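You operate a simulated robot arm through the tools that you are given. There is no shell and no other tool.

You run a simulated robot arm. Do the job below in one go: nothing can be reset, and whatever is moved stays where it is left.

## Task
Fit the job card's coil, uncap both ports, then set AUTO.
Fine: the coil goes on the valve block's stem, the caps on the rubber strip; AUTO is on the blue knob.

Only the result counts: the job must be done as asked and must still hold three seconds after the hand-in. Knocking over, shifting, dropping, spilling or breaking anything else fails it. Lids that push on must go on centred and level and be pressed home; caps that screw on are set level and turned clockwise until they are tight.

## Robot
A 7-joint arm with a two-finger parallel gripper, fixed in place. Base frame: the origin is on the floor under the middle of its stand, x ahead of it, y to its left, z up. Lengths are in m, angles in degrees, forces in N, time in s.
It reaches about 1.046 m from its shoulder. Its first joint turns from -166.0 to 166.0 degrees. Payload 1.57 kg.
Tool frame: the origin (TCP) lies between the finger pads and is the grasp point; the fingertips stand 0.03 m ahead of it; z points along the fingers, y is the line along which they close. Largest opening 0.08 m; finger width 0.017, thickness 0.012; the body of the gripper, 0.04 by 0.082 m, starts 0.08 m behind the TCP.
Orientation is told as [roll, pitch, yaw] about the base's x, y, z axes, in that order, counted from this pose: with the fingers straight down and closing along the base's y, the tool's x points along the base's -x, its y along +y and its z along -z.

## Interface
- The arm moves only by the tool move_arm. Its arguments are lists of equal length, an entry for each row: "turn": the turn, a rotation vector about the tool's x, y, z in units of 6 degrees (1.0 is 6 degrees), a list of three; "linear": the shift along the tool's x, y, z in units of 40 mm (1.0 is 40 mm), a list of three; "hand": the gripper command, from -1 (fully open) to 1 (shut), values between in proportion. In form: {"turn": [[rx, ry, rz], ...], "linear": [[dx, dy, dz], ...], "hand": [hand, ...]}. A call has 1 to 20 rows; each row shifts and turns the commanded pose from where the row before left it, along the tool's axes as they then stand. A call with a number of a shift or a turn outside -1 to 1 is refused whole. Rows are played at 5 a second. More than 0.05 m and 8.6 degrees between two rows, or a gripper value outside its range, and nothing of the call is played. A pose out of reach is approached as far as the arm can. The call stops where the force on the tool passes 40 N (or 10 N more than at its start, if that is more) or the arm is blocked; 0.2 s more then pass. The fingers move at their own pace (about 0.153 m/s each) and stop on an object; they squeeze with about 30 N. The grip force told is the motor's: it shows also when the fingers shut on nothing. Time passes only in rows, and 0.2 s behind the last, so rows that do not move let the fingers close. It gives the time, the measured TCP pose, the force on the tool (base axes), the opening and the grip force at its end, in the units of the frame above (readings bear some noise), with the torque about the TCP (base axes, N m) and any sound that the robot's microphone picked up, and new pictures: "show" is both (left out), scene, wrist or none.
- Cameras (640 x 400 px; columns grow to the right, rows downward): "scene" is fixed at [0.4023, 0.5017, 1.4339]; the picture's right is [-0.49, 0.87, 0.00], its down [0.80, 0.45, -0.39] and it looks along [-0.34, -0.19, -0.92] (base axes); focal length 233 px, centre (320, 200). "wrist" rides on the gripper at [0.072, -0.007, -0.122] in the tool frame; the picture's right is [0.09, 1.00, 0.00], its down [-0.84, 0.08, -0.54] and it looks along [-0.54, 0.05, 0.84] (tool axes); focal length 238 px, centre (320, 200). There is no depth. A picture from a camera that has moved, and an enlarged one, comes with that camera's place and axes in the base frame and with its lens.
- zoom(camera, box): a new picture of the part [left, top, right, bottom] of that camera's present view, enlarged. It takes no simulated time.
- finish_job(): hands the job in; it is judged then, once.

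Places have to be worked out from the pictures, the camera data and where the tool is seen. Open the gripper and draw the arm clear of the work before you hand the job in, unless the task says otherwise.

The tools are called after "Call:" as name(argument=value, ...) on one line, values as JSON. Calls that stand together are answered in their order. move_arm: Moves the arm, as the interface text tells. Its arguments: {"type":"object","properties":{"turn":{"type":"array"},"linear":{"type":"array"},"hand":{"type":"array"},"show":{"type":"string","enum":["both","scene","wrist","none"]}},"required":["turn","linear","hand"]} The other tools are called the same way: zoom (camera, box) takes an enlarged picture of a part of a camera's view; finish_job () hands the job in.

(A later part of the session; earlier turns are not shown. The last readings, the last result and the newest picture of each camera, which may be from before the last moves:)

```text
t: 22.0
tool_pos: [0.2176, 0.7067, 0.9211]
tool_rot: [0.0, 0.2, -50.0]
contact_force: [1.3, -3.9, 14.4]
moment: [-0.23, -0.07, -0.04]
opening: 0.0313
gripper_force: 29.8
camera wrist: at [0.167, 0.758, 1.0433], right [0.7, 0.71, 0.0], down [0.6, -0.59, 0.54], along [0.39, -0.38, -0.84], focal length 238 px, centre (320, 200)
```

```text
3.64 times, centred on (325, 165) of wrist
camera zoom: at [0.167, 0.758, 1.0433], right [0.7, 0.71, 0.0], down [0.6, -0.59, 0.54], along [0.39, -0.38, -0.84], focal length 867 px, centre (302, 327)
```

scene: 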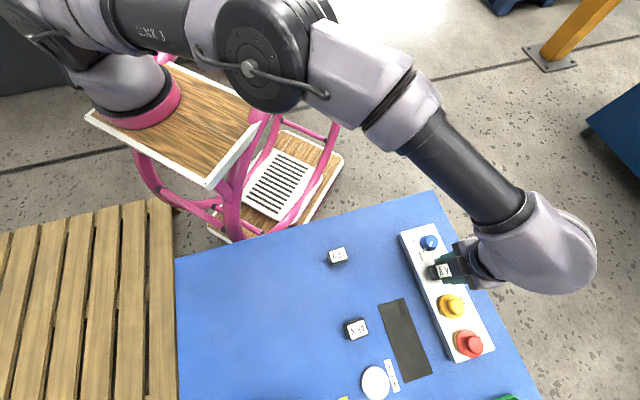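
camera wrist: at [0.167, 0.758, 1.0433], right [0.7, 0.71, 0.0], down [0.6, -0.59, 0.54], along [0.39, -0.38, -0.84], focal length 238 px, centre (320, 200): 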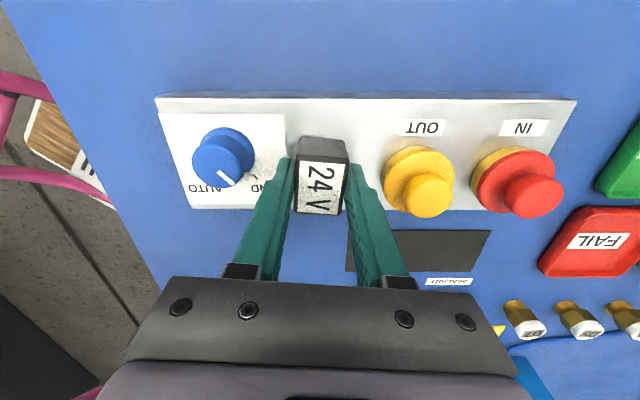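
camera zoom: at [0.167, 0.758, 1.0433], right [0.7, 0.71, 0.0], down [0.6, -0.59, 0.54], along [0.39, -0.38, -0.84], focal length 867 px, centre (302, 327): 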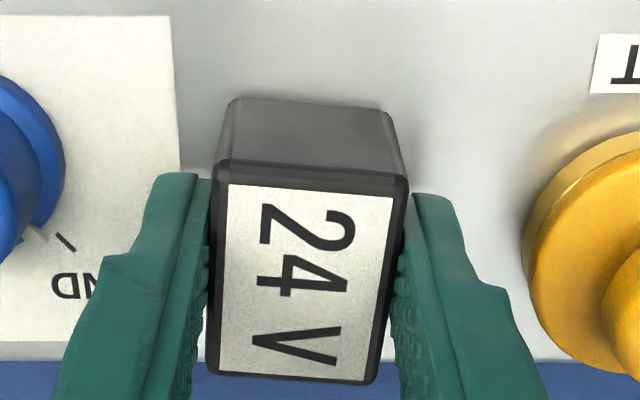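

The coil hasn't slipped in the grip and its underside is near the collar. I'll press a bit more in 1 mm steps to see whether it is home (force rising without motion).

Call:
move_arm(turn=[[0, 0, 0], [0, 0, 0], [0, 0, 0]], linear=[[0, 0, 0.025], [0, 0, 0.025], [0, 0, 0]], hand=[1, 1, 1], show="wrist")

```text
t: 22.8
tool_pos: [0.2182, 0.7084, 0.9202]
tool_rot: [0.1, 0.1, -49.8]
contact_force: [0.4, 0.9, 26.9]
moment: [0.04, 0.08, 0.02]
opening: 0.0316
gripper_force: 30.3
camera wrist: at [0.1668, 0.7581, 1.0414], right [0.7, 0.71, 0.0], down [0.6, -0.59, 0.54], along [0.39, -0.38, -0.84], focal length 238 px, centre (320, 200)
```

wrist: 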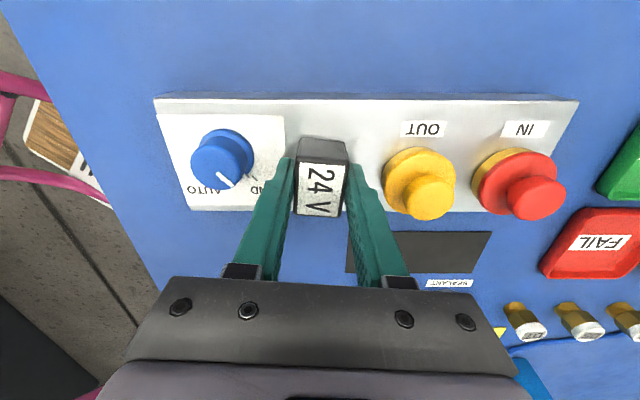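

Call:
zoom(camera="wrist", box=[275, 110, 375, 220])

Call:
zoom(camera="scene", box=[410, 230, 490, 300])

```text
3.64 times, centred on (325, 165) of wrist
camera zoom: at [0.1668, 0.7581, 1.0414], right [0.7, 0.71, 0.0], down [0.6, -0.59, 0.54], along [0.39, -0.38, -0.84], focal length 867 px, centre (302, 327)
```

zoom: 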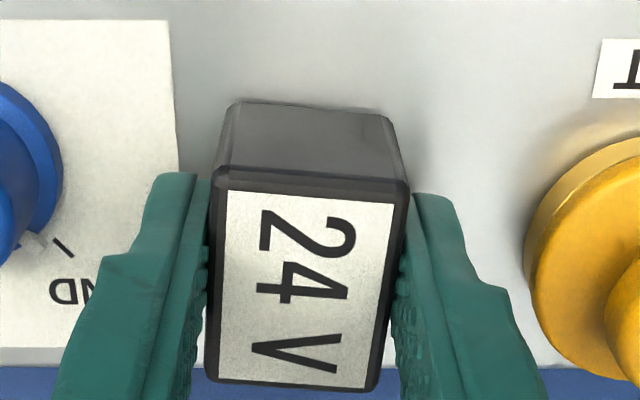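

```text
5.71 times, centred on (450, 265) of scene
camera zoom: at [0.4023, 0.5017, 1.4339], right [-0.49, 0.87, 0.0], down [0.8, 0.45, -0.39], along [-0.34, -0.19, -0.92], focal length 1331 px, centre (-423, -171)
```

zoom: 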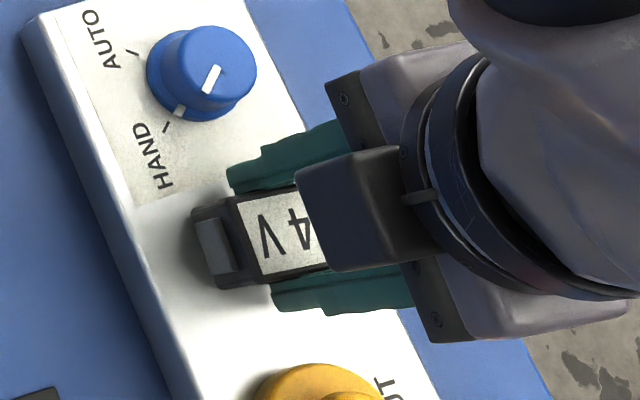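

The fingers slid ~1 mm down relative to the coil while it stayed put under 27 N, so it's resting on something solid. I'll open slightly (45 mm, clear of knob and cap), rise straight up and inspect.

Call:
move_arm(turn=[[0, 0, 0], [0, 0, 0], [0, 0, 0], [0, 0, 0], [0, 0, 0], [0, 0, 0], [0, 0, 0]], linear=[[0, 0, 0], [0, 0, 0], [0, 0, -0.3], [0, 0, -0.5], [0, 0, -0.7], [0, 0, -0.5], [0, 0, 0]], hand=[-0.125, -0.125, -0.125, -0.125, -0.125, -0.125, -0.125])

```text
t: 24.4
tool_pos: [0.2189, 0.7073, 0.997]
tool_rot: [-0.1, 0.0, -49.9]
contact_force: [-0.1, -0.2, -0.5]
moment: [0.01, 0.0, -0.01]
opening: 0.045
gripper_force: 0.0
camera wrist: at [0.1673, 0.758, 1.1188], right [0.7, 0.71, 0.0], down [0.6, -0.59, 0.54], along [0.39, -0.38, -0.84], focal length 238 px, centre (320, 200)
```

scene: 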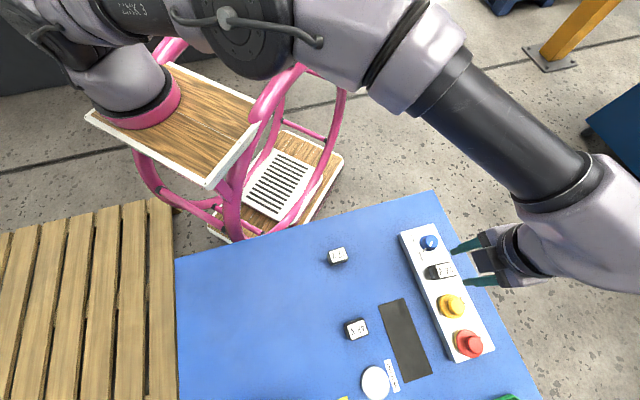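
wrist: 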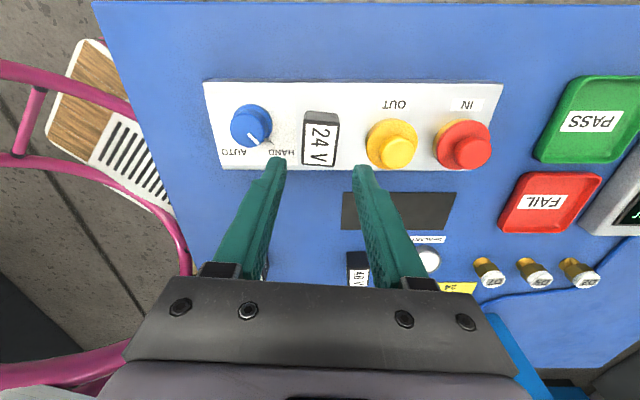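

Call:
zoom(camera="wrist", box=[285, 90, 365, 180])

Call:
zoom(camera="scene", box=[405, 230, 485, 310])

Call:
zoom(camera="wrist", box=[190, 70, 520, 240])

```text
4.44 times, centred on (325, 135) of wrist
camera zoom: at [0.1673, 0.758, 1.1188], right [0.7, 0.71, 0.0], down [0.6, -0.59, 0.54], along [0.39, -0.38, -0.84], focal length 1059 px, centre (298, 489)
```

zoom: 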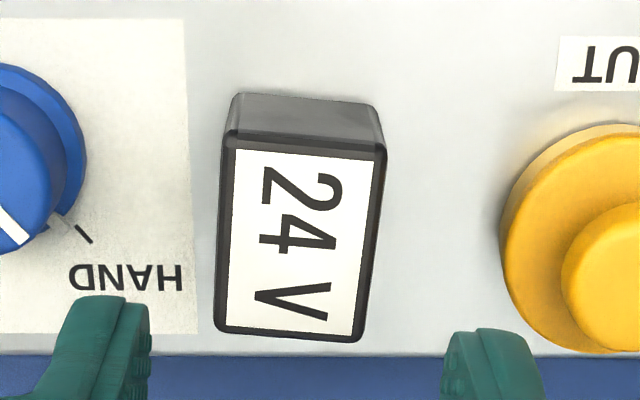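

```text
5.00 times, centred on (445, 270) of scene
camera zoom: at [0.4023, 0.5017, 1.4339], right [-0.49, 0.87, 0.0], down [0.8, 0.45, -0.39], along [-0.34, -0.19, -0.92], focal length 1165 px, centre (-305, -150)
```

zoom: 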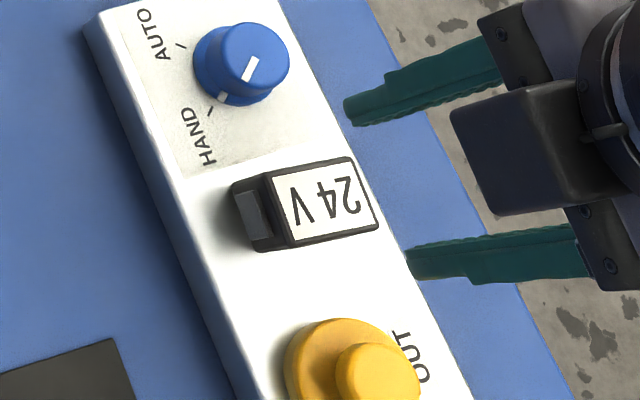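

```text
1.94 times, centred on (355, 155) of wrist
camera zoom: at [0.1673, 0.758, 1.1188], right [0.7, 0.71, 0.0], down [0.6, -0.59, 0.54], along [0.39, -0.38, -0.84], focal length 462 px, centre (252, 287)
```

zoom: 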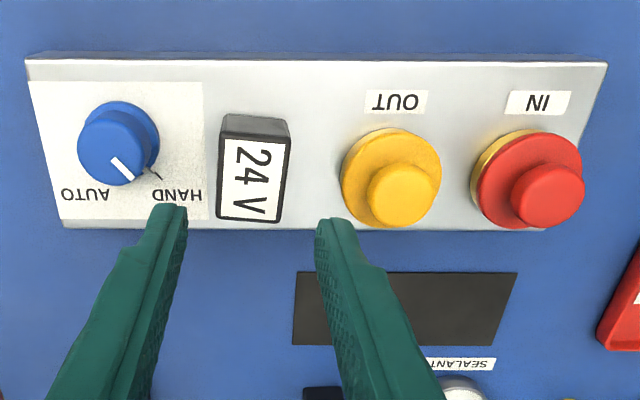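

The coil sits upright and square on the block. To be sure it's home, I'll close the fingers and press gently on its top, using the contact height as a measurement (expect top ≈0.910 if it's on the collar, i.e. TCP ≈0.940).

Call:
move_arm(turn=[[0, 0, 0], [0, 0, 0], [0, 0, 0], [0, 0, 0], [0, 0, 0], [0, 0, 0], [0, 0, 0], [0, 0, 0], [0, 0, 0]], linear=[[0, 0, 0.3], [0, 0, 0.5], [0, 0, 0.4], [0, 0, 0.03], [0, 0, 0.03], [0, 0, 0.03], [0, 0, 0.03], [0, 0, 0.03], [0, 0, 0]], hand=[1, 1, 1, 1, 1, 1, 1, 1, 1], show="wrist")

```text
t: 26.4
tool_pos: [0.2185, 0.7068, 0.9476]
tool_rot: [0.2, 0.2, -50.1]
contact_force: [1.7, -2.6, 31.0]
moment: [-0.1, 0.0, 0.02]
opening: 0.0
gripper_force: 21.5
camera wrist: at [0.1672, 0.758, 1.0687], right [0.7, 0.71, 0.0], down [0.6, -0.59, 0.54], along [0.39, -0.38, -0.84], focal length 238 px, centre (320, 200)
```

wrist: 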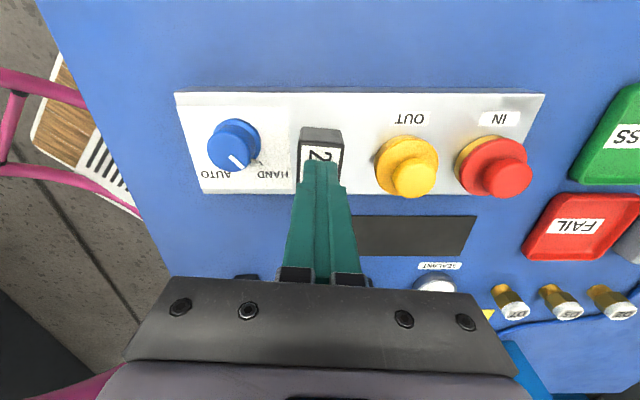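

Pressing with 31 N did not move it; the contact puts the coil top at z≈0.917 by touch. To calibrate touch against vision, I'll touch the bare table with the closed fingertips at an empty spot near (0.24,0.60).

Call:
move_arm(turn=[[0, 0, 0], [0, 0, 0], [0, 0, 0], [0, 0, 0], [0, 0, 0], [0, 0, 0], [0, 0, 0], [0, 0, 0], [0, 0, 0], [0, 0, 0]], linear=[[0, 0, -0.6], [0, 0, -0.8], [-0.81, -0.462, 0], [-0.81, -0.462, 0], [-0.81, -0.462, 0], [0, 0, 0.65], [0, 0, 0.65], [0, 0, 0.65], [0, 0, 0.6], [0, 0, 0]], hand=[1, 1, 1, 1, 1, 1, 1, 1, 1, 1])

```text
t: 28.6
tool_pos: [0.2391, 0.5975, 0.898]
tool_rot: [0.0, 0.0, -50.0]
contact_force: [0.3, -0.3, -0.2]
moment: [0.0, -0.02, 0.0]
opening: 0.0001
gripper_force: 21.0
camera wrist: at [0.1871, 0.6486, 1.0191], right [0.7, 0.71, 0.0], down [0.6, -0.59, 0.54], along [0.39, -0.38, -0.84], focal length 238 px, centre (320, 200)
```

scene: 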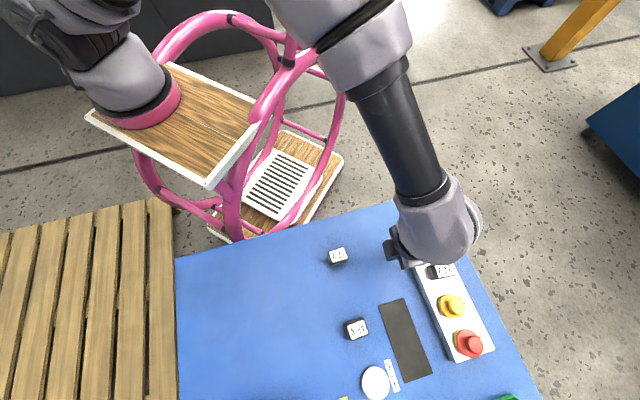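
wrist: 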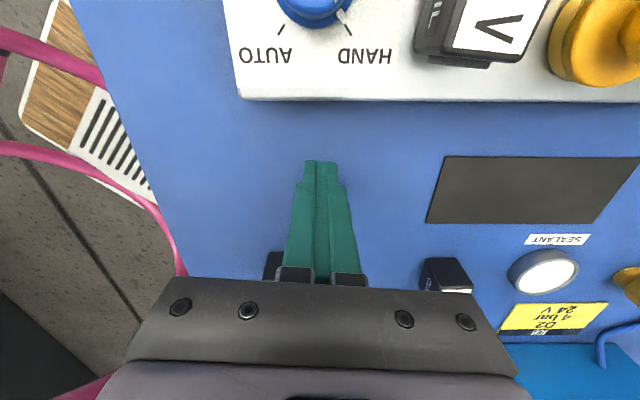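

This view shows the fitted coil nearly from above with its side and base; zooming to look for a gap.

Call:
zoom(camera="wrist", box=[380, 0, 580, 120])

Call:
zoom(camera="wrist", box=[230, 0, 400, 110])

Call:
zoom(camera="scene", box=[415, 255, 475, 310])

```text
3.20 times, centred on (480, 60) of wrist
camera zoom: at [0.1871, 0.6486, 1.0191], right [0.7, 0.71, 0.0], down [0.6, -0.59, 0.54], along [0.39, -0.38, -0.84], focal length 763 px, centre (-192, 648)
```

zoom: 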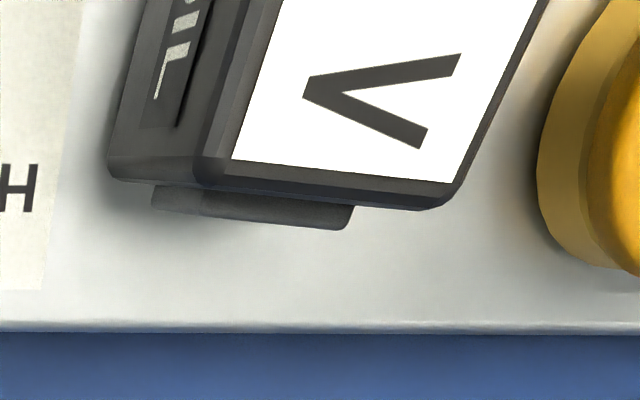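

```text
3.64 times, centred on (315, 55) of wrist
camera zoom: at [0.1871, 0.6486, 1.0191], right [0.7, 0.71, 0.0], down [0.6, -0.59, 0.54], along [0.39, -0.38, -0.84], focal length 867 px, centre (338, 727)
```

zoom: 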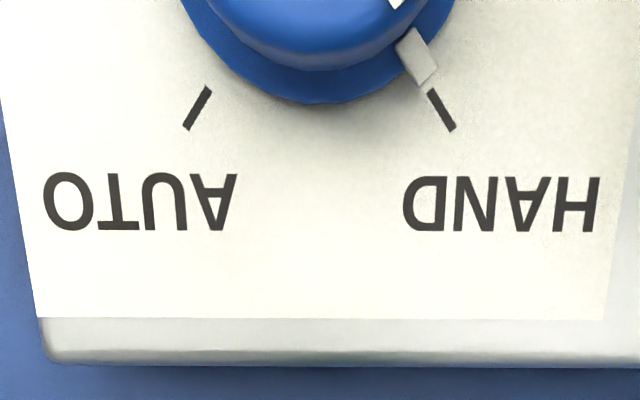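

```text
7.27 times, centred on (445, 282) of scene
camera zoom: at [0.4023, 0.5017, 1.4339], right [-0.49, 0.87, 0.0], down [0.8, 0.45, -0.39], along [-0.34, -0.19, -0.92], focal length 1694 px, centre (-589, -400)
```

zoom: 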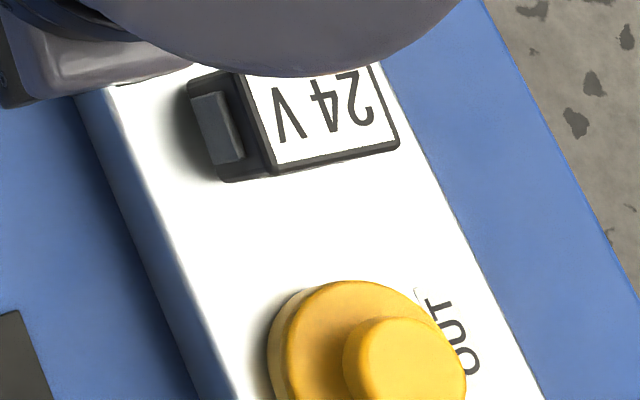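

Now the fine descent onto the bare table to find its touch height.

Call:
move_arm(turn=[[0, 0, 0], [0, 0, 0], [0, 0, 0], [0, 0, 0], [0, 0, 0], [0, 0, 0], [0, 0, 0], [0, 0, 0], [0, 0, 0]], linear=[[0, 0, 0.05], [0, 0, 0.05], [0, 0, 0.05], [0, 0, 0.025], [0, 0, 0.025], [0, 0, 0.025], [0, 0, 0.025], [0, 0, 0.025], [0, 0, 0]], hand=[1, 1, 1, 1, 1, 1, 1, 1, 1], show="none")

```text
t: 30.6
tool_pos: [0.239, 0.5966, 0.8863]
tool_rot: [0.0, 0.1, -50.0]
contact_force: [-0.3, 0.3, 0.3]
moment: [0.01, 0.03, -0.03]
opening: 0.0002
gripper_force: 22.1
```

No contact yet at tip z≈0.856; continuing.

Call:
move_arm(turn=[[0, 0, 0], [0, 0, 0], [0, 0, 0], [0, 0, 0], [0, 0, 0], [0, 0, 0], [0, 0, 0]], linear=[[0, 0, 0.025], [0, 0, 0.025], [0, 0, 0.025], [0, 0, 0.025], [0, 0, 0.025], [0, 0, 0.025], [0, 0, 0]], hand=[1, 1, 1, 1, 1, 1, 1], show="none")

```text
t: 32.2
tool_pos: [0.2392, 0.5973, 0.8795]
tool_rot: [-0.1, 0.1, -50.0]
contact_force: [-0.5, 0.4, 0.1]
moment: [0.0, -0.02, 0.0]
opening: 0.0
gripper_force: 21.2
```

Call:
move_arm(turn=[[0, 0, 0], [0, 0, 0], [0, 0, 0], [0, 0, 0], [0, 0, 0], [0, 0, 0], [0, 0, 0]], linear=[[0, 0, 0.025], [0, 0, 0.025], [0, 0, 0.025], [0, 0, 0.025], [0, 0, 0.025], [0, 0, 0.025], [0, 0, 0]], hand=[1, 1, 1, 1, 1, 1, 1], show="none")

```text
t: 33.2
tool_pos: [0.2385, 0.598, 0.8803]
tool_rot: [0.1, 0.3, -50.0]
contact_force: [0.1, -6.8, 10.1]
moment: [-0.32, -0.03, -0.01]
opening: 0.0001
gripper_force: 21.5
stopped in row 5: the force on the tool passed its limit at 42 N (the readings are from after the stop); the commanded pose is now the measured one
```

Table touch is at tip z≈0.849 (vision said 0.851, so they agree to ~2 mm). I'll touch the block's bare top the same way, beside the coil on the robot side at about (0.265,0.706), to check the coil's seating height.

Call:
move_arm(turn=[[0, 0, 0], [0, 0, 0], [0, 0, 0], [0, 0, 0], [0, 0, 0], [0, 0, 0], [0, 0, 0], [0, 0, 0], [0, 0, 0]], linear=[[0, 0, -0.7], [0, 0, -0.7], [0, 0, -0.7], [0.546, 0.745, 0], [0.546, 0.745, 0], [0.546, 0.745, 0], [0, 0, 0.6], [0, 0, 0.4], [0, 0, 0]], hand=[1, 1, 1, 1, 1, 1, 1, 1, 1])

```text
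t: 35.2
tool_pos: [0.2648, 0.7054, 0.9229]
tool_rot: [0.0, 0.2, -50.0]
contact_force: [-0.1, -1.4, -0.3]
moment: [-0.03, -0.01, -0.01]
opening: 0.0
gripper_force: 21.5
camera wrist: at [0.2136, 0.756, 1.0448], right [0.7, 0.71, 0.0], down [0.6, -0.59, 0.54], along [0.38, -0.38, -0.84], focal length 238 px, centre (320, 200)
```

scene: 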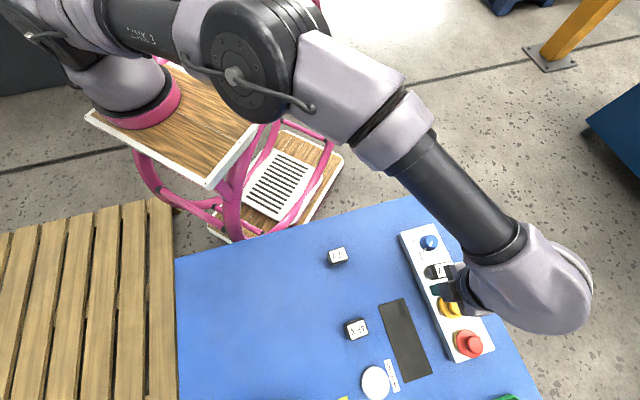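
wrist: 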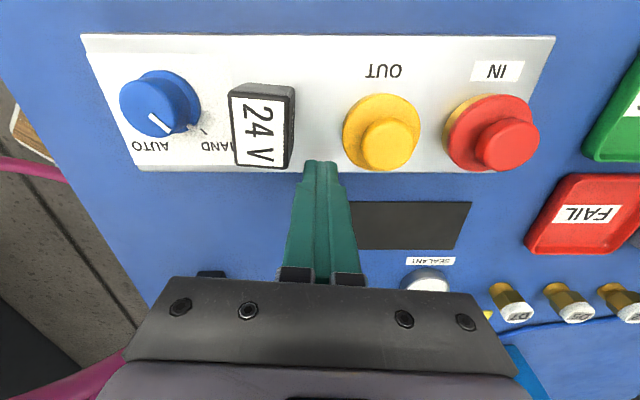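

Call:
zoom(camera="wrist", box=[210, 60, 370, 180])

Call:
zoom(camera="wrist", box=[330, 50, 560, 190])

```text
3.33 times, centred on (290, 120) of wrist
camera zoom: at [0.2136, 0.756, 1.0448], right [0.7, 0.71, 0.0], down [0.6, -0.59, 0.54], along [0.38, -0.38, -0.84], focal length 794 px, centre (420, 467)
```

zoom: 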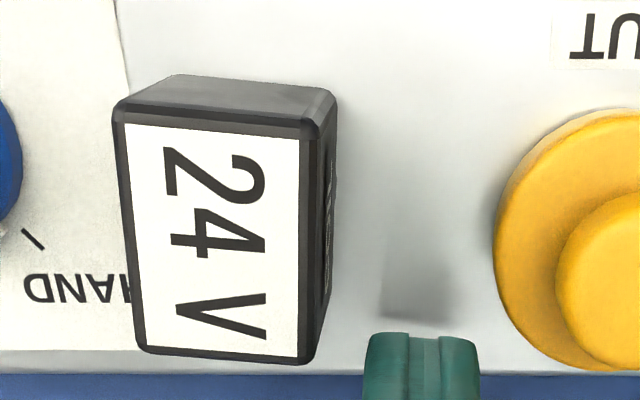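

```text
2.78 times, centred on (445, 120) of wrist
camera zoom: at [0.2136, 0.756, 1.0448], right [0.7, 0.71, 0.0], down [0.6, -0.59, 0.54], along [0.38, -0.38, -0.84], focal length 663 px, centre (-28, 423)
```

zoom: 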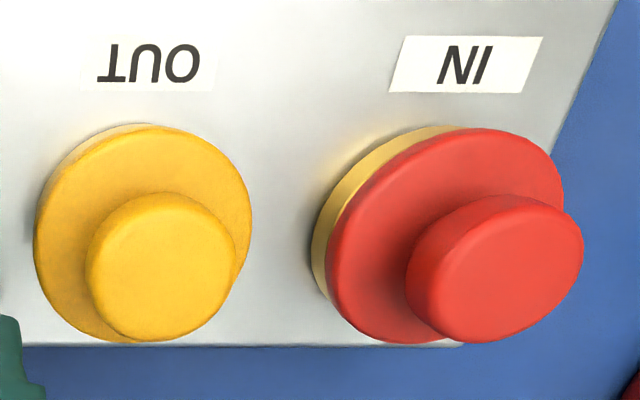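

The finger shadow confirms the spot is bare block. Fine descent to touch it.

Call:
move_arm(turn=[[0, 0, 0], [0, 0, 0], [0, 0, 0], [0, 0, 0], [0, 0, 0], [0, 0, 0], [0, 0, 0], [0, 0, 0], [0, 0, 0], [0, 0, 0], [0, 0, 0], [0, 0, 0]], linear=[[0, 0, 0.1], [0, 0, 0.1], [0, 0, 0.025], [0, 0, 0.025], [0, 0, 0.025], [0, 0, 0.025], [0, 0, 0.025], [0, 0, 0.025], [0, 0, 0.025], [0, 0, 0.025], [0, 0, 0.025], [0, 0, 0.025]], hand=[1, 1, 1, 1, 1, 1, 1, 1, 1, 1, 1, 1], show="none")

```text
t: 37.8
tool_pos: [0.2661, 0.7053, 0.9085]
tool_rot: [0.2, 0.3, -50.0]
contact_force: [1.1, -9.4, 24.8]
moment: [-0.49, -0.12, -0.12]
opening: 0.0001
gripper_force: 22.0
```

Block top touches at z≈0.879 (30 mm above the table), and the coil top at 0.9175, so the coil is resting on its collar: seated. Next the yellow cap: rise, open to 50 mm and centre over it at about (0.2735,0.7495).

Call:
move_arm(turn=[[0, 0, 0], [0, 0, 0], [0, 0, 0], [0, 0, 0], [0, 0, 0]], linear=[[0, 0, -0.7], [0, 0, -0.9], [0.355, 0.436, 0], [0.355, 0.436, 0], [0, 0, 0]], hand=[1, 1, 1, -0.25, -0.25])

```text
t: 39.0
tool_pos: [0.2699, 0.7276, 0.9691]
tool_rot: [0.1, 0.2, -50.0]
contact_force: [-0.2, 0.9, 0.4]
moment: [0.02, -0.03, -0.02]
opening: 0.05
gripper_force: 0.1
out of reach, approached as far as the arm can: row 4
camera wrist: at [0.2184, 0.7784, 1.0905], right [0.7, 0.71, 0.0], down [0.6, -0.59, 0.54], along [0.39, -0.38, -0.84], focal length 238 px, centre (320, 200)
```

scene: 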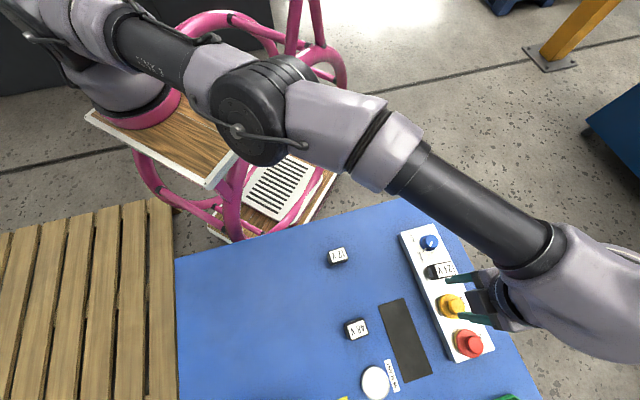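
wrist: 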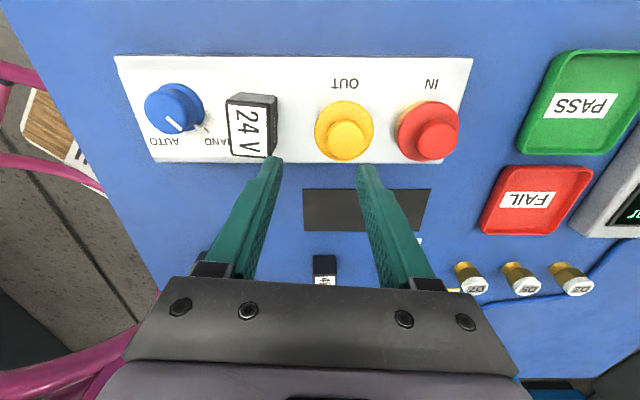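

The arm reports this spot as out of reach at this yaw (it stopped at y≈0.728). I'll yaw the hand round to about +40°, which is more natural for the arm here and puts the fingers across the block.

Call:
move_arm(turn=[[0, 0, -1], [0, 0, -1], [0, 0, -1], [0, 0, -1], [0, 0, -1], [0, 0, -1], [0, 0, -1], [0, 0, -1], [0, 0, -1], [0, 0, -1], [0, 0, -1], [0, 0, -1], [0, 0, -1], [0, 0, -1], [0, 0, -1], [0, 0, 0]], linear=[[0, 0, 0], [0, 0, 0], [0, 0, 0], [0, 0, 0], [0, 0, 0], [0, 0, 0], [0, 0, 0], [0, 0, 0], [0, 0, 0], [0, 0, 0], [0, 0, 0], [0, 0, 0], [0, 0, 0], [0, 0, 0], [0, 0, 0], [0, 0, 0]], hand=[-0.25, -0.25, -0.25, -0.25, -0.25, -0.25, -0.25, -0.25, -0.25, -0.25, -0.25, -0.25, -0.25, -0.25, -0.25, -0.25])

```text
t: 42.4
tool_pos: [0.2695, 0.727, 0.9695]
tool_rot: [0.1, -0.1, 40.1]
contact_force: [-0.5, -0.3, -0.5]
moment: [-0.01, -0.01, -0.01]
opening: 0.0499
gripper_force: 0.2
camera wrist: at [0.2184, 0.6761, 1.0906], right [-0.71, 0.7, 0.0], down [0.59, 0.6, 0.54], along [0.38, 0.39, -0.84], focal length 238 px, centre (320, 200)
```

scene: 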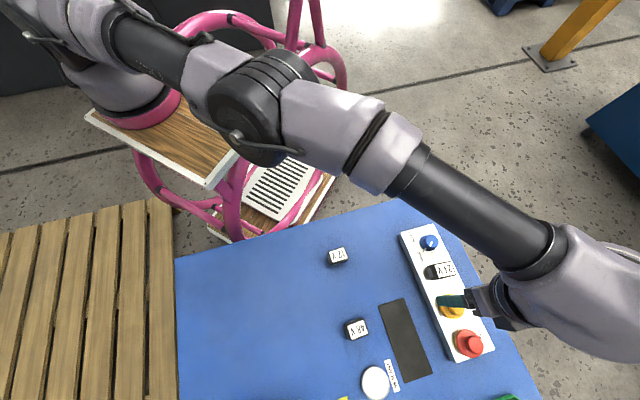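
wrist: 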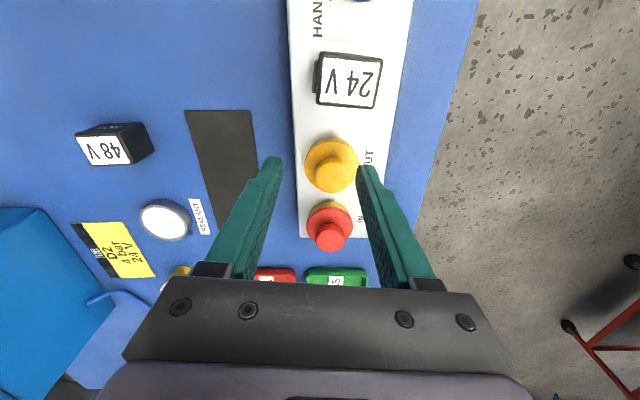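

Call:
move_arm(turn=[[0, 0, 0], [0, 0, 0]], linear=[[-0.44, 0.37, 0], [0, 0, 0]], hand=[-0.25, -0.25])

```text
t: 43.0
tool_pos: [0.2682, 0.7265, 0.9687]
tool_rot: [0.1, -0.1, 40.0]
contact_force: [0.2, -0.5, -0.3]
moment: [0.01, 0.01, 0.02]
opening: 0.0502
gripper_force: 0.0
out of reach, approached as far as the arm can: row 1
camera wrist: at [0.2183, 0.6762, 1.0906], right [-0.71, 0.7, 0.0], down [0.59, 0.6, 0.54], along [0.38, 0.39, -0.84], focal length 238 px, centre (320, 200)
```

scene: 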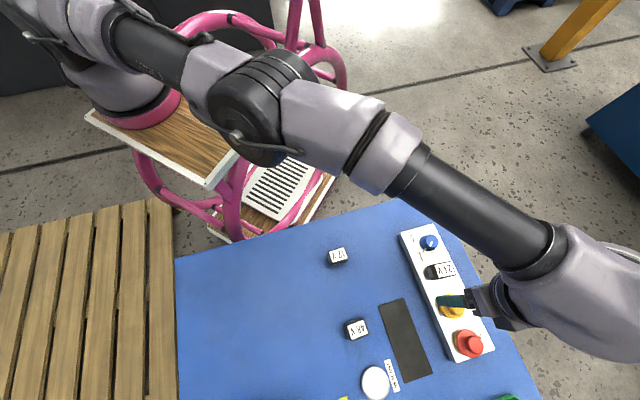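
wrist: 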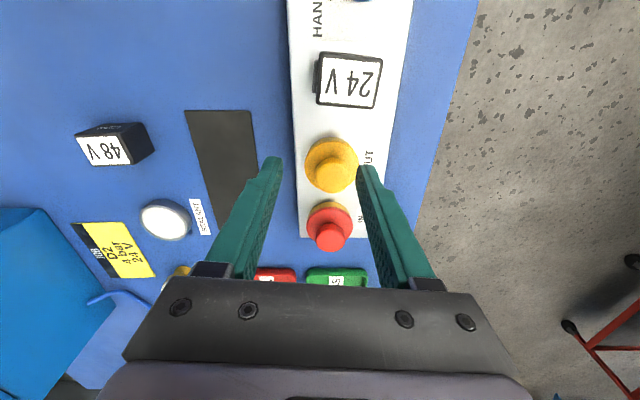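

It's a genuine reach limit for a straight-down hand, independent of yaw. I'll yaw to ~75° and tilt the fingers outward by 25° about the closing axis, which brings the wrist back toward the robot and extends reach while the pads still straddle the round handle.

Call:
move_arm(turn=[[0, 0, -0.972], [0, 0, -0.972], [0, 0, -0.972], [0, 0, -0.972], [0, 0, -0.972], [0, 0, -0.972], [0, -0.833, 0], [0, -0.833, 0], [0, -0.833, 0], [0, -0.833, 0], [0, -0.833, 0], [0, 0, 0]], linear=[[0, 0, 0], [0, 0, 0], [0, 0, 0], [0, 0, 0], [0, 0, 0], [0, 0, 0], [0, 0, 0], [0, 0, 0], [0, 0, 0], [0, 0, 0], [0, 0, 0], [0, 0, 0]], hand=[-0.35, -0.35, -0.35, -0.35, -0.35, -0.35, -0.35, -0.35, -0.35, -0.35, -0.35, -0.35])

```text
t: 45.6
tool_pos: [0.2698, 0.7278, 0.9689]
tool_rot: [0.1, -25.2, 74.9]
contact_force: [-0.3, 0.6, -0.4]
moment: [-0.02, 0.0, 0.01]
opening: 0.0542
gripper_force: 0.0
camera wrist: at [0.2451, 0.6131, 1.0483], right [-0.98, 0.18, -0.04], down [0.06, 0.53, 0.85], along [0.17, 0.83, -0.53], focal length 238 px, centre (320, 200)
```

scene: 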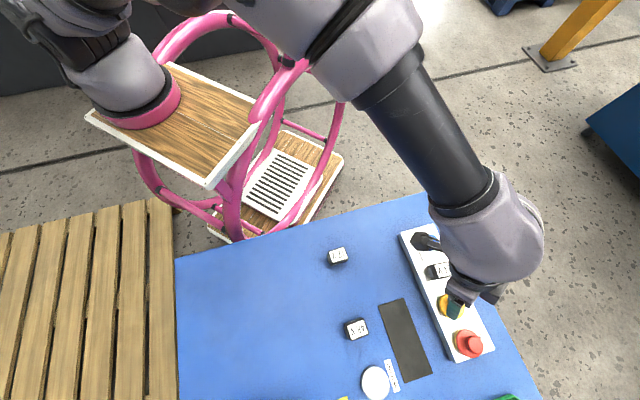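
wrist: 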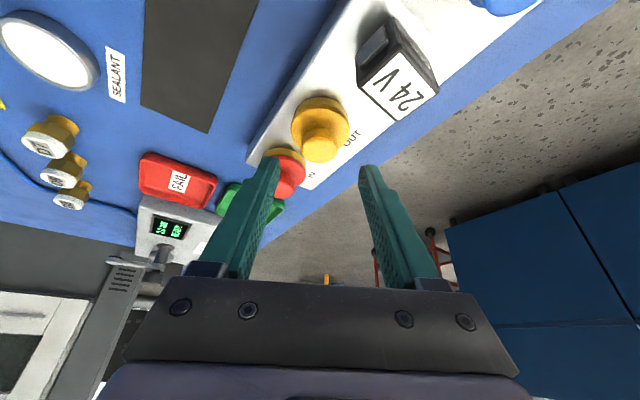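

The tilted pose gives slack. Zooming on the yellow cap to measure it in the tool frame.

Call:
zoom(camera="wrist", box=[240, 80, 400, 200])

```text
3.33 times, centred on (320, 140) of wrist
camera zoom: at [0.2451, 0.6131, 1.0483], right [-0.98, 0.18, -0.04], down [0.06, 0.53, 0.85], along [0.17, 0.83, -0.53], focal length 794 px, centre (320, 400)
```

zoom: 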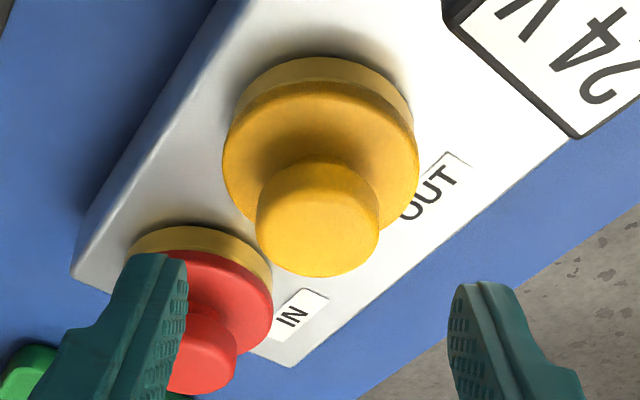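

The yellow handle axis is at ≈(0.2755,0.7498), top z≈0.913, flange top ≈0.888, and it's centred between the fingers. I'll slide down the tool axis to straddle the handle with the tips just above the flange, then check before closing.

Call:
move_arm(turn=[[0, 0, 0], [0, 0, 0], [0, 0, 0], [0, 0, 0]], linear=[[0.0625, 0, 0.367], [0.0625, 0, 0.367], [0.0625, 0, 0.367], [0, 0, 0]], hand=[-0.35, -0.35, -0.35, -0.35])

```text
t: 46.6
tool_pos: [0.2715, 0.7396, 0.926]
tool_rot: [0.1, -25.2, 75.0]
contact_force: [-0.1, -0.3, -0.2]
moment: [0.0, 0.03, -0.01]
opening: 0.054
gripper_force: 0.1
camera wrist: at [0.2478, 0.625, 1.0051], right [-0.98, 0.18, -0.04], down [0.06, 0.53, 0.85], along [0.17, 0.83, -0.53], focal length 238 px, centre (320, 200)
```

scene: 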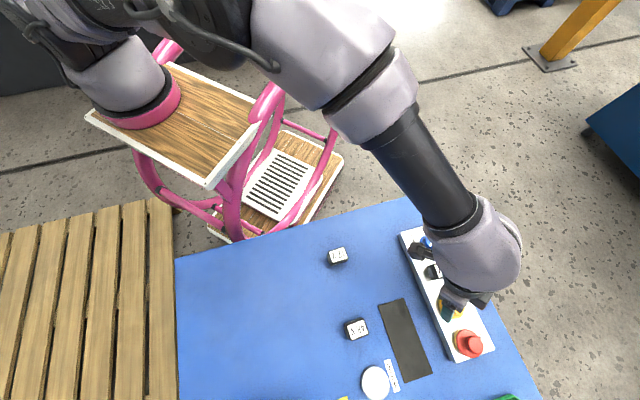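
wrist: 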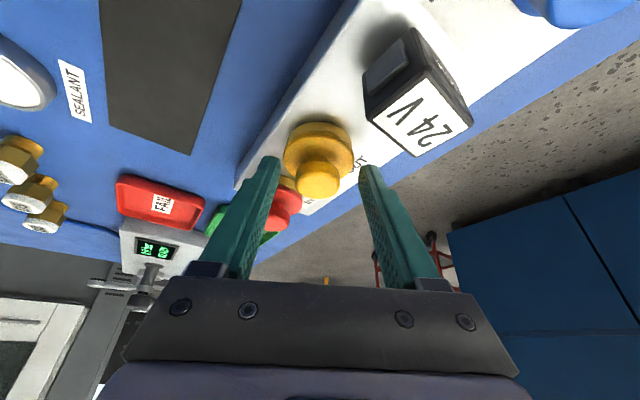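

Call:
zoom(camera="wrist", box=[240, 100, 400, 220])

Call:
zoom(camera="scene", box=[400, 250, 520, 360])

```text
3.33 times, centred on (320, 160) of wrist
camera zoom: at [0.2478, 0.625, 1.0051], right [-0.98, 0.18, -0.04], down [0.06, 0.53, 0.85], along [0.17, 0.83, -0.53], focal length 794 px, centre (320, 333)
```

zoom: 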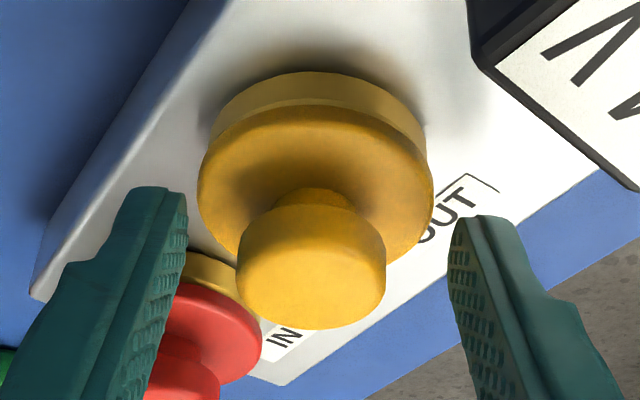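

```text
3.64 times, centred on (460, 305) of scene
camera zoom: at [0.4023, 0.5017, 1.4339], right [-0.49, 0.87, 0.0], down [0.8, 0.45, -0.39], along [-0.34, -0.19, -0.92], focal length 847 px, centre (-189, -182)
```

zoom: 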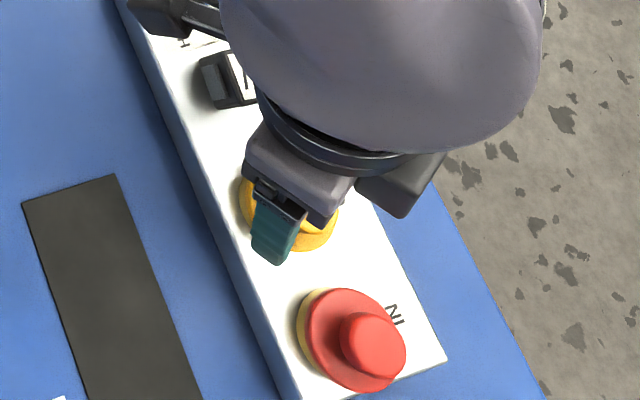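

The mushroom-shaped handle is between the fingers, ~1.7 mm off centre; I'll correct that and close.

Call:
move_arm(turn=[[0, 0, 0], [0, 0, 0], [0, 0, 0], [0, 0, 0]], linear=[[0, -0.043, 0], [0, 0, 0], [0, 0, 0], [0, 0, 0]], hand=[-0.35, 1, 1, 1], show="wrist")

```text
t: 47.6
tool_pos: [0.2721, 0.7401, 0.9271]
tool_rot: [0.0, -25.4, 75.0]
contact_force: [-2.8, 3.3, 11.5]
moment: [0.26, 0.12, 0.09]
opening: 0.0254
gripper_force: 30.1
camera wrist: at [0.2492, 0.6248, 1.0065], right [-0.98, 0.18, -0.04], down [0.06, 0.53, 0.85], along [0.17, 0.83, -0.53], focal length 238 px, centre (320, 200)
```

wrist: 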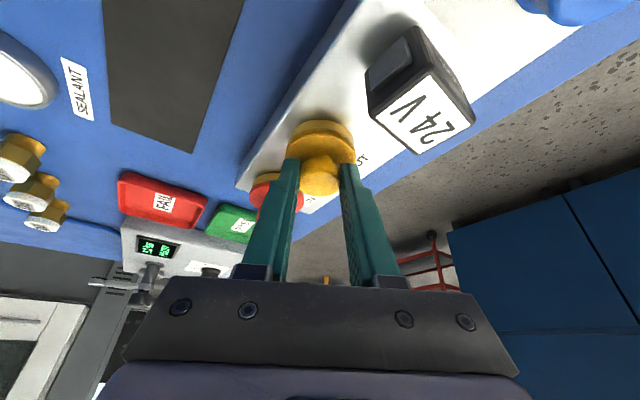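

Gripped at 25 mm diameter. I'll test with a gentle vertical pull in 1 mm steps and watch the force.

Call:
move_arm(turn=[[0, 0, 0], [0, 0, 0], [0, 0, 0]], linear=[[-0.0106, 0, -0.0226], [-0.0106, 0, -0.0226], [0, 0, 0]], hand=[1, 1, 1], show="none")

```text
t: 48.4
tool_pos: [0.2731, 0.7387, 0.9267]
tool_rot: [0.0, -25.0, 75.0]
contact_force: [-1.3, 16.0, 2.2]
moment: [0.54, 0.12, 0.11]
opening: 0.0253
gripper_force: 29.8
```

Call:
move_arm(turn=[[0, 0, 0], [0, 0, 0], [0, 0, 0]], linear=[[-0.0106, 0, -0.0226], [-0.0106, 0, -0.0226], [0, 0, 0]], hand=[1, 1, 1], show="none")

```text
t: 49.2
tool_pos: [0.2715, 0.7379, 0.9292]
tool_rot: [0.0, -25.2, 75.0]
contact_force: [0.4, -0.8, 0.0]
moment: [0.01, 0.04, 0.0]
opening: 0.0251
gripper_force: 30.1
heard: snap
```

A snap was heard and the force dropped to zero – the cap has come off. Lifting it straight up and looking.

Call:
move_arm(turn=[[0, 0, 0], [0, 0, 0], [0, 0, 0], [0, 0, 0], [0, 0, 0]], linear=[[-0.053, 0, -0.113], [-0.213, 0, -0.452], [-0.213, 0, -0.452], [-0.213, 0, -0.452], [0, 0, 0]], hand=[1, 1, 1, 1, 1])

```text
t: 50.4
tool_pos: [0.273, 0.7391, 0.9958]
tool_rot: [0.1, -25.1, 74.9]
contact_force: [0.5, 0.4, -0.8]
moment: [0.01, 0.01, 0.02]
opening: 0.0257
gripper_force: 30.4
camera wrist: at [0.2492, 0.6242, 1.0749], right [-0.98, 0.18, -0.04], down [0.06, 0.53, 0.85], along [0.17, 0.83, -0.53], focal length 238 px, centre (320, 200)
```

scene: 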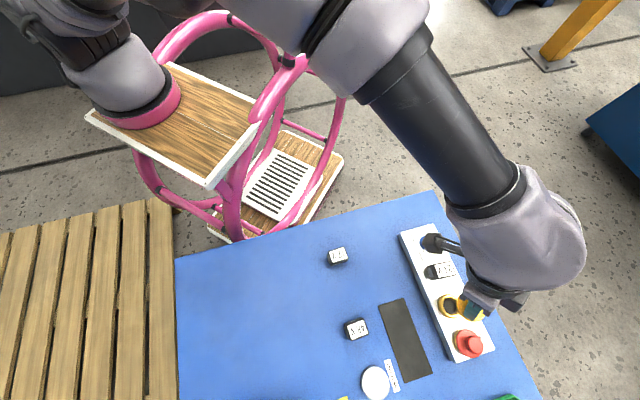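
wrist: 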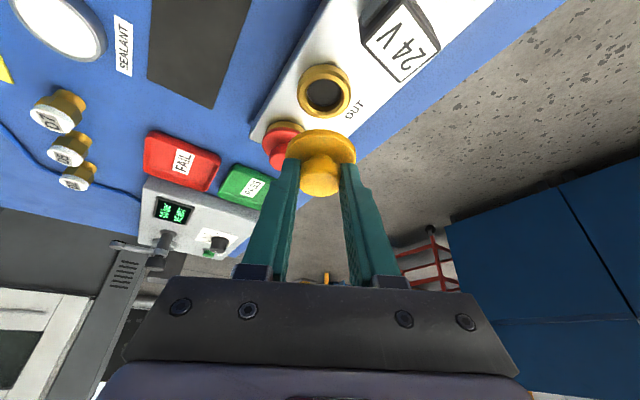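

The OUT port is open and the yellow cap is in hand. Zooming to see the cap's shape and attitude.

Call:
zoom(camera="wrist", box=[240, 50, 400, 210])

Call:
zoom(camera="scene", box=[400, 220, 520, 370])

```text
2.50 times, centred on (320, 130) of wrist
camera zoom: at [0.2492, 0.6242, 1.0749], right [-0.98, 0.18, -0.04], down [0.06, 0.53, 0.85], along [0.17, 0.83, -0.53], focal length 596 px, centre (320, 375)
```

zoom: 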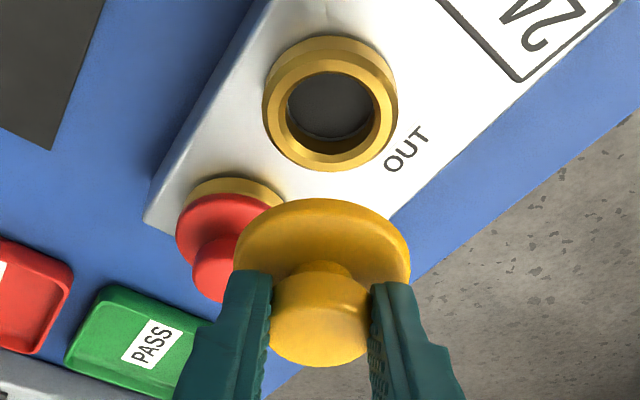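

```text
2.67 times, centred on (460, 295) of scene
camera zoom: at [0.4023, 0.5017, 1.4339], right [-0.49, 0.87, 0.0], down [0.8, 0.45, -0.39], along [-0.34, -0.19, -0.92], focal length 621 px, centre (-53, -53)
```

zoom: 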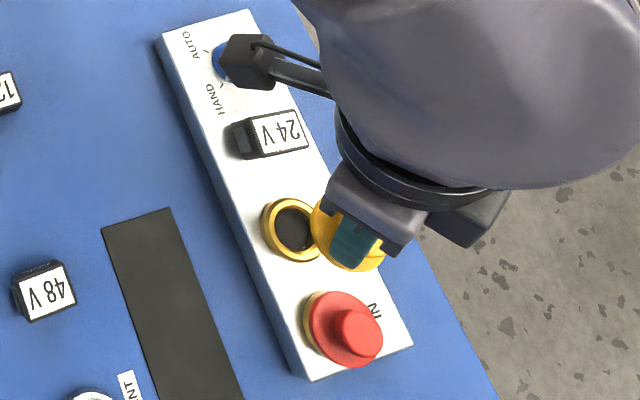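

The cap is upright in the grip. I'll carry it level over to the far part of the rubber strip, cap axis at about (0.404,0.722).

Call:
move_arm(turn=[[0, 0, 0], [0, 0, 0], [0, 0, 0], [0, 0, 0], [0, 0, 0]], linear=[[-0.061, -0.817, 0.029], [-0.061, -0.817, 0.029], [-0.061, -0.817, 0.029], [-0.061, -0.817, 0.029], [0, 0, 0]], hand=[1, 1, 1, 1, 1])

```text
t: 51.6
tool_pos: [0.4034, 0.7161, 0.9955]
tool_rot: [0.1, -25.2, 75.0]
contact_force: [0.0, 0.2, -0.5]
moment: [0.02, 0.02, 0.03]
opening: 0.0252
gripper_force: 30.0
camera wrist: at [0.3799, 0.6007, 1.0748], right [-0.98, 0.18, -0.04], down [0.06, 0.53, 0.85], along [0.17, 0.83, -0.53], focal length 238 px, centre (320, 200)
```

scene: 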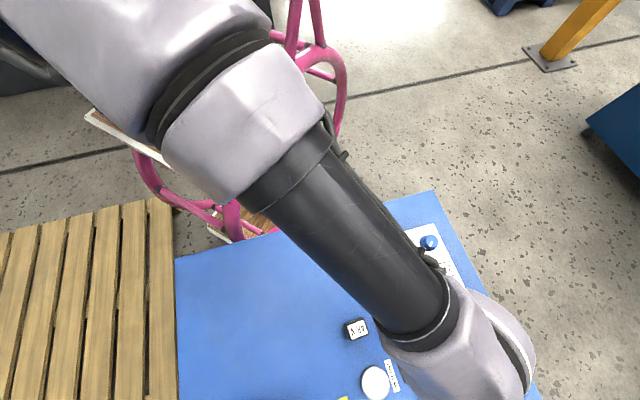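
wrist: 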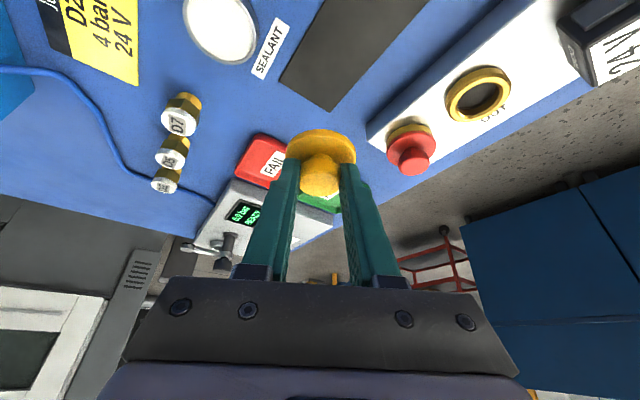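

Call:
zoom(camera="wrist", box=[250, 0, 450, 125])

```text
3.20 times, centred on (350, 62) of wrist
camera zoom: at [0.3799, 0.6007, 1.0748], right [-0.98, 0.18, -0.04], down [0.06, 0.53, 0.85], along [0.17, 0.83, -0.53], focal length 763 px, centre (224, 640)
```

zoom: 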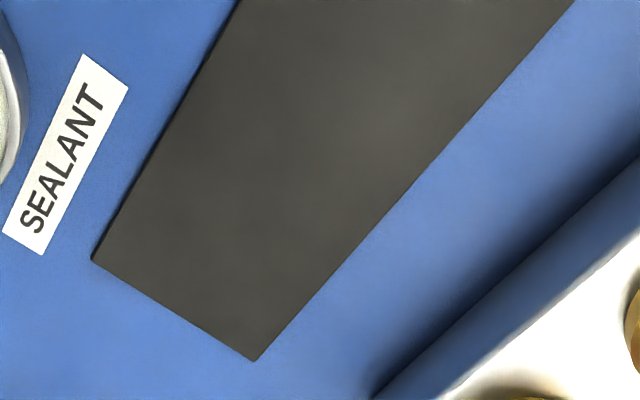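

The drop point is centred on the strip with ~13 mm to spare at the end. Descending vertically to just above expected contact.

Call:
move_arm(turn=[[0, 0, 0], [0, 0, 0], [0, 0, 0], [0, 0, 0], [0, 0, 0]], linear=[[0.233, 0, 0.495], [0.233, 0, 0.495], [0.233, 0, 0.495], [0.223, 0, 0.475], [0, 0, 0]], hand=[1, 1, 1, 1, 1])

```text
t: 52.8
tool_pos: [0.4023, 0.715, 0.9074]
tool_rot: [0.0, -25.2, 75.0]
contact_force: [0.2, 0.5, 0.1]
moment: [0.05, 0.02, -0.02]
opening: 0.0256
gripper_force: 30.3
camera wrist: at [0.3785, 0.6008, 0.9871], right [-0.98, 0.18, -0.04], down [0.06, 0.53, 0.85], along [0.17, 0.83, -0.53], focal length 238 px, centre (320, 200)
```

scene: 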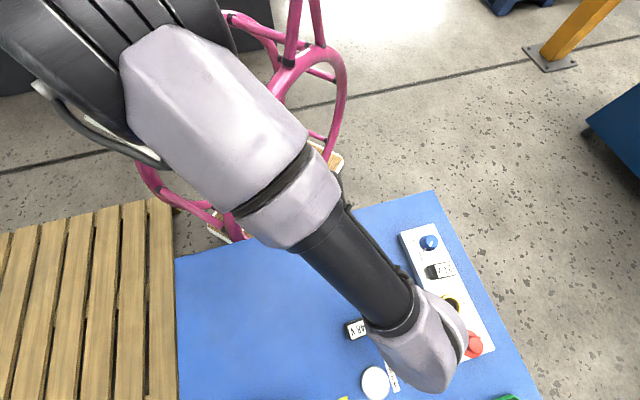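
wrist: 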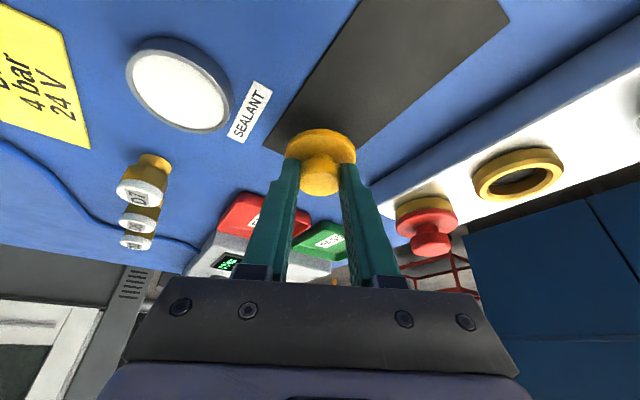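

Now 1 mm steps down until the cap touches the mat.

Call:
move_arm(turn=[[0, 0, 0], [0, 0, 0], [0, 0, 0], [0, 0, 0], [0, 0, 0], [0, 0, 0]], linear=[[0.0106, 0, 0.0226], [0.0106, 0, 0.0226], [0.0106, 0, 0.0226], [0.0106, 0, 0.0226], [0.0106, 0, 0.0226], [0, 0, 0]], hand=[1, 1, 1, 1, 1, 1], show="wrist")

```text
t: 54.2
tool_pos: [0.403, 0.7147, 0.9019]
tool_rot: [0.2, -25.1, 75.0]
contact_force: [-0.1, -0.1, 0.2]
moment: [-0.01, 0.01, -0.01]
opening: 0.0255
gripper_force: 29.9
camera wrist: at [0.3788, 0.601, 0.9826], right [-0.98, 0.18, -0.04], down [0.06, 0.53, 0.85], along [0.17, 0.83, -0.53], focal length 238 px, centre (320, 200)
```

wrist: 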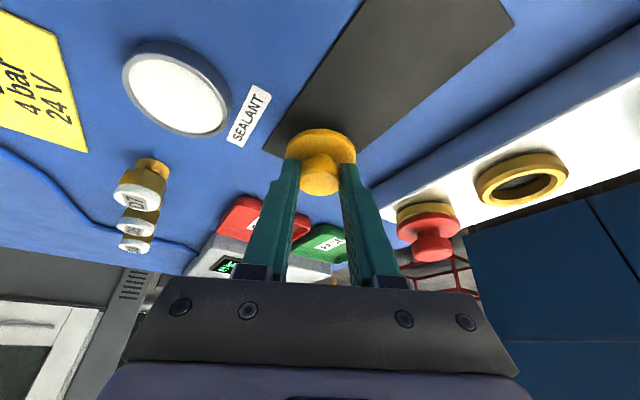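

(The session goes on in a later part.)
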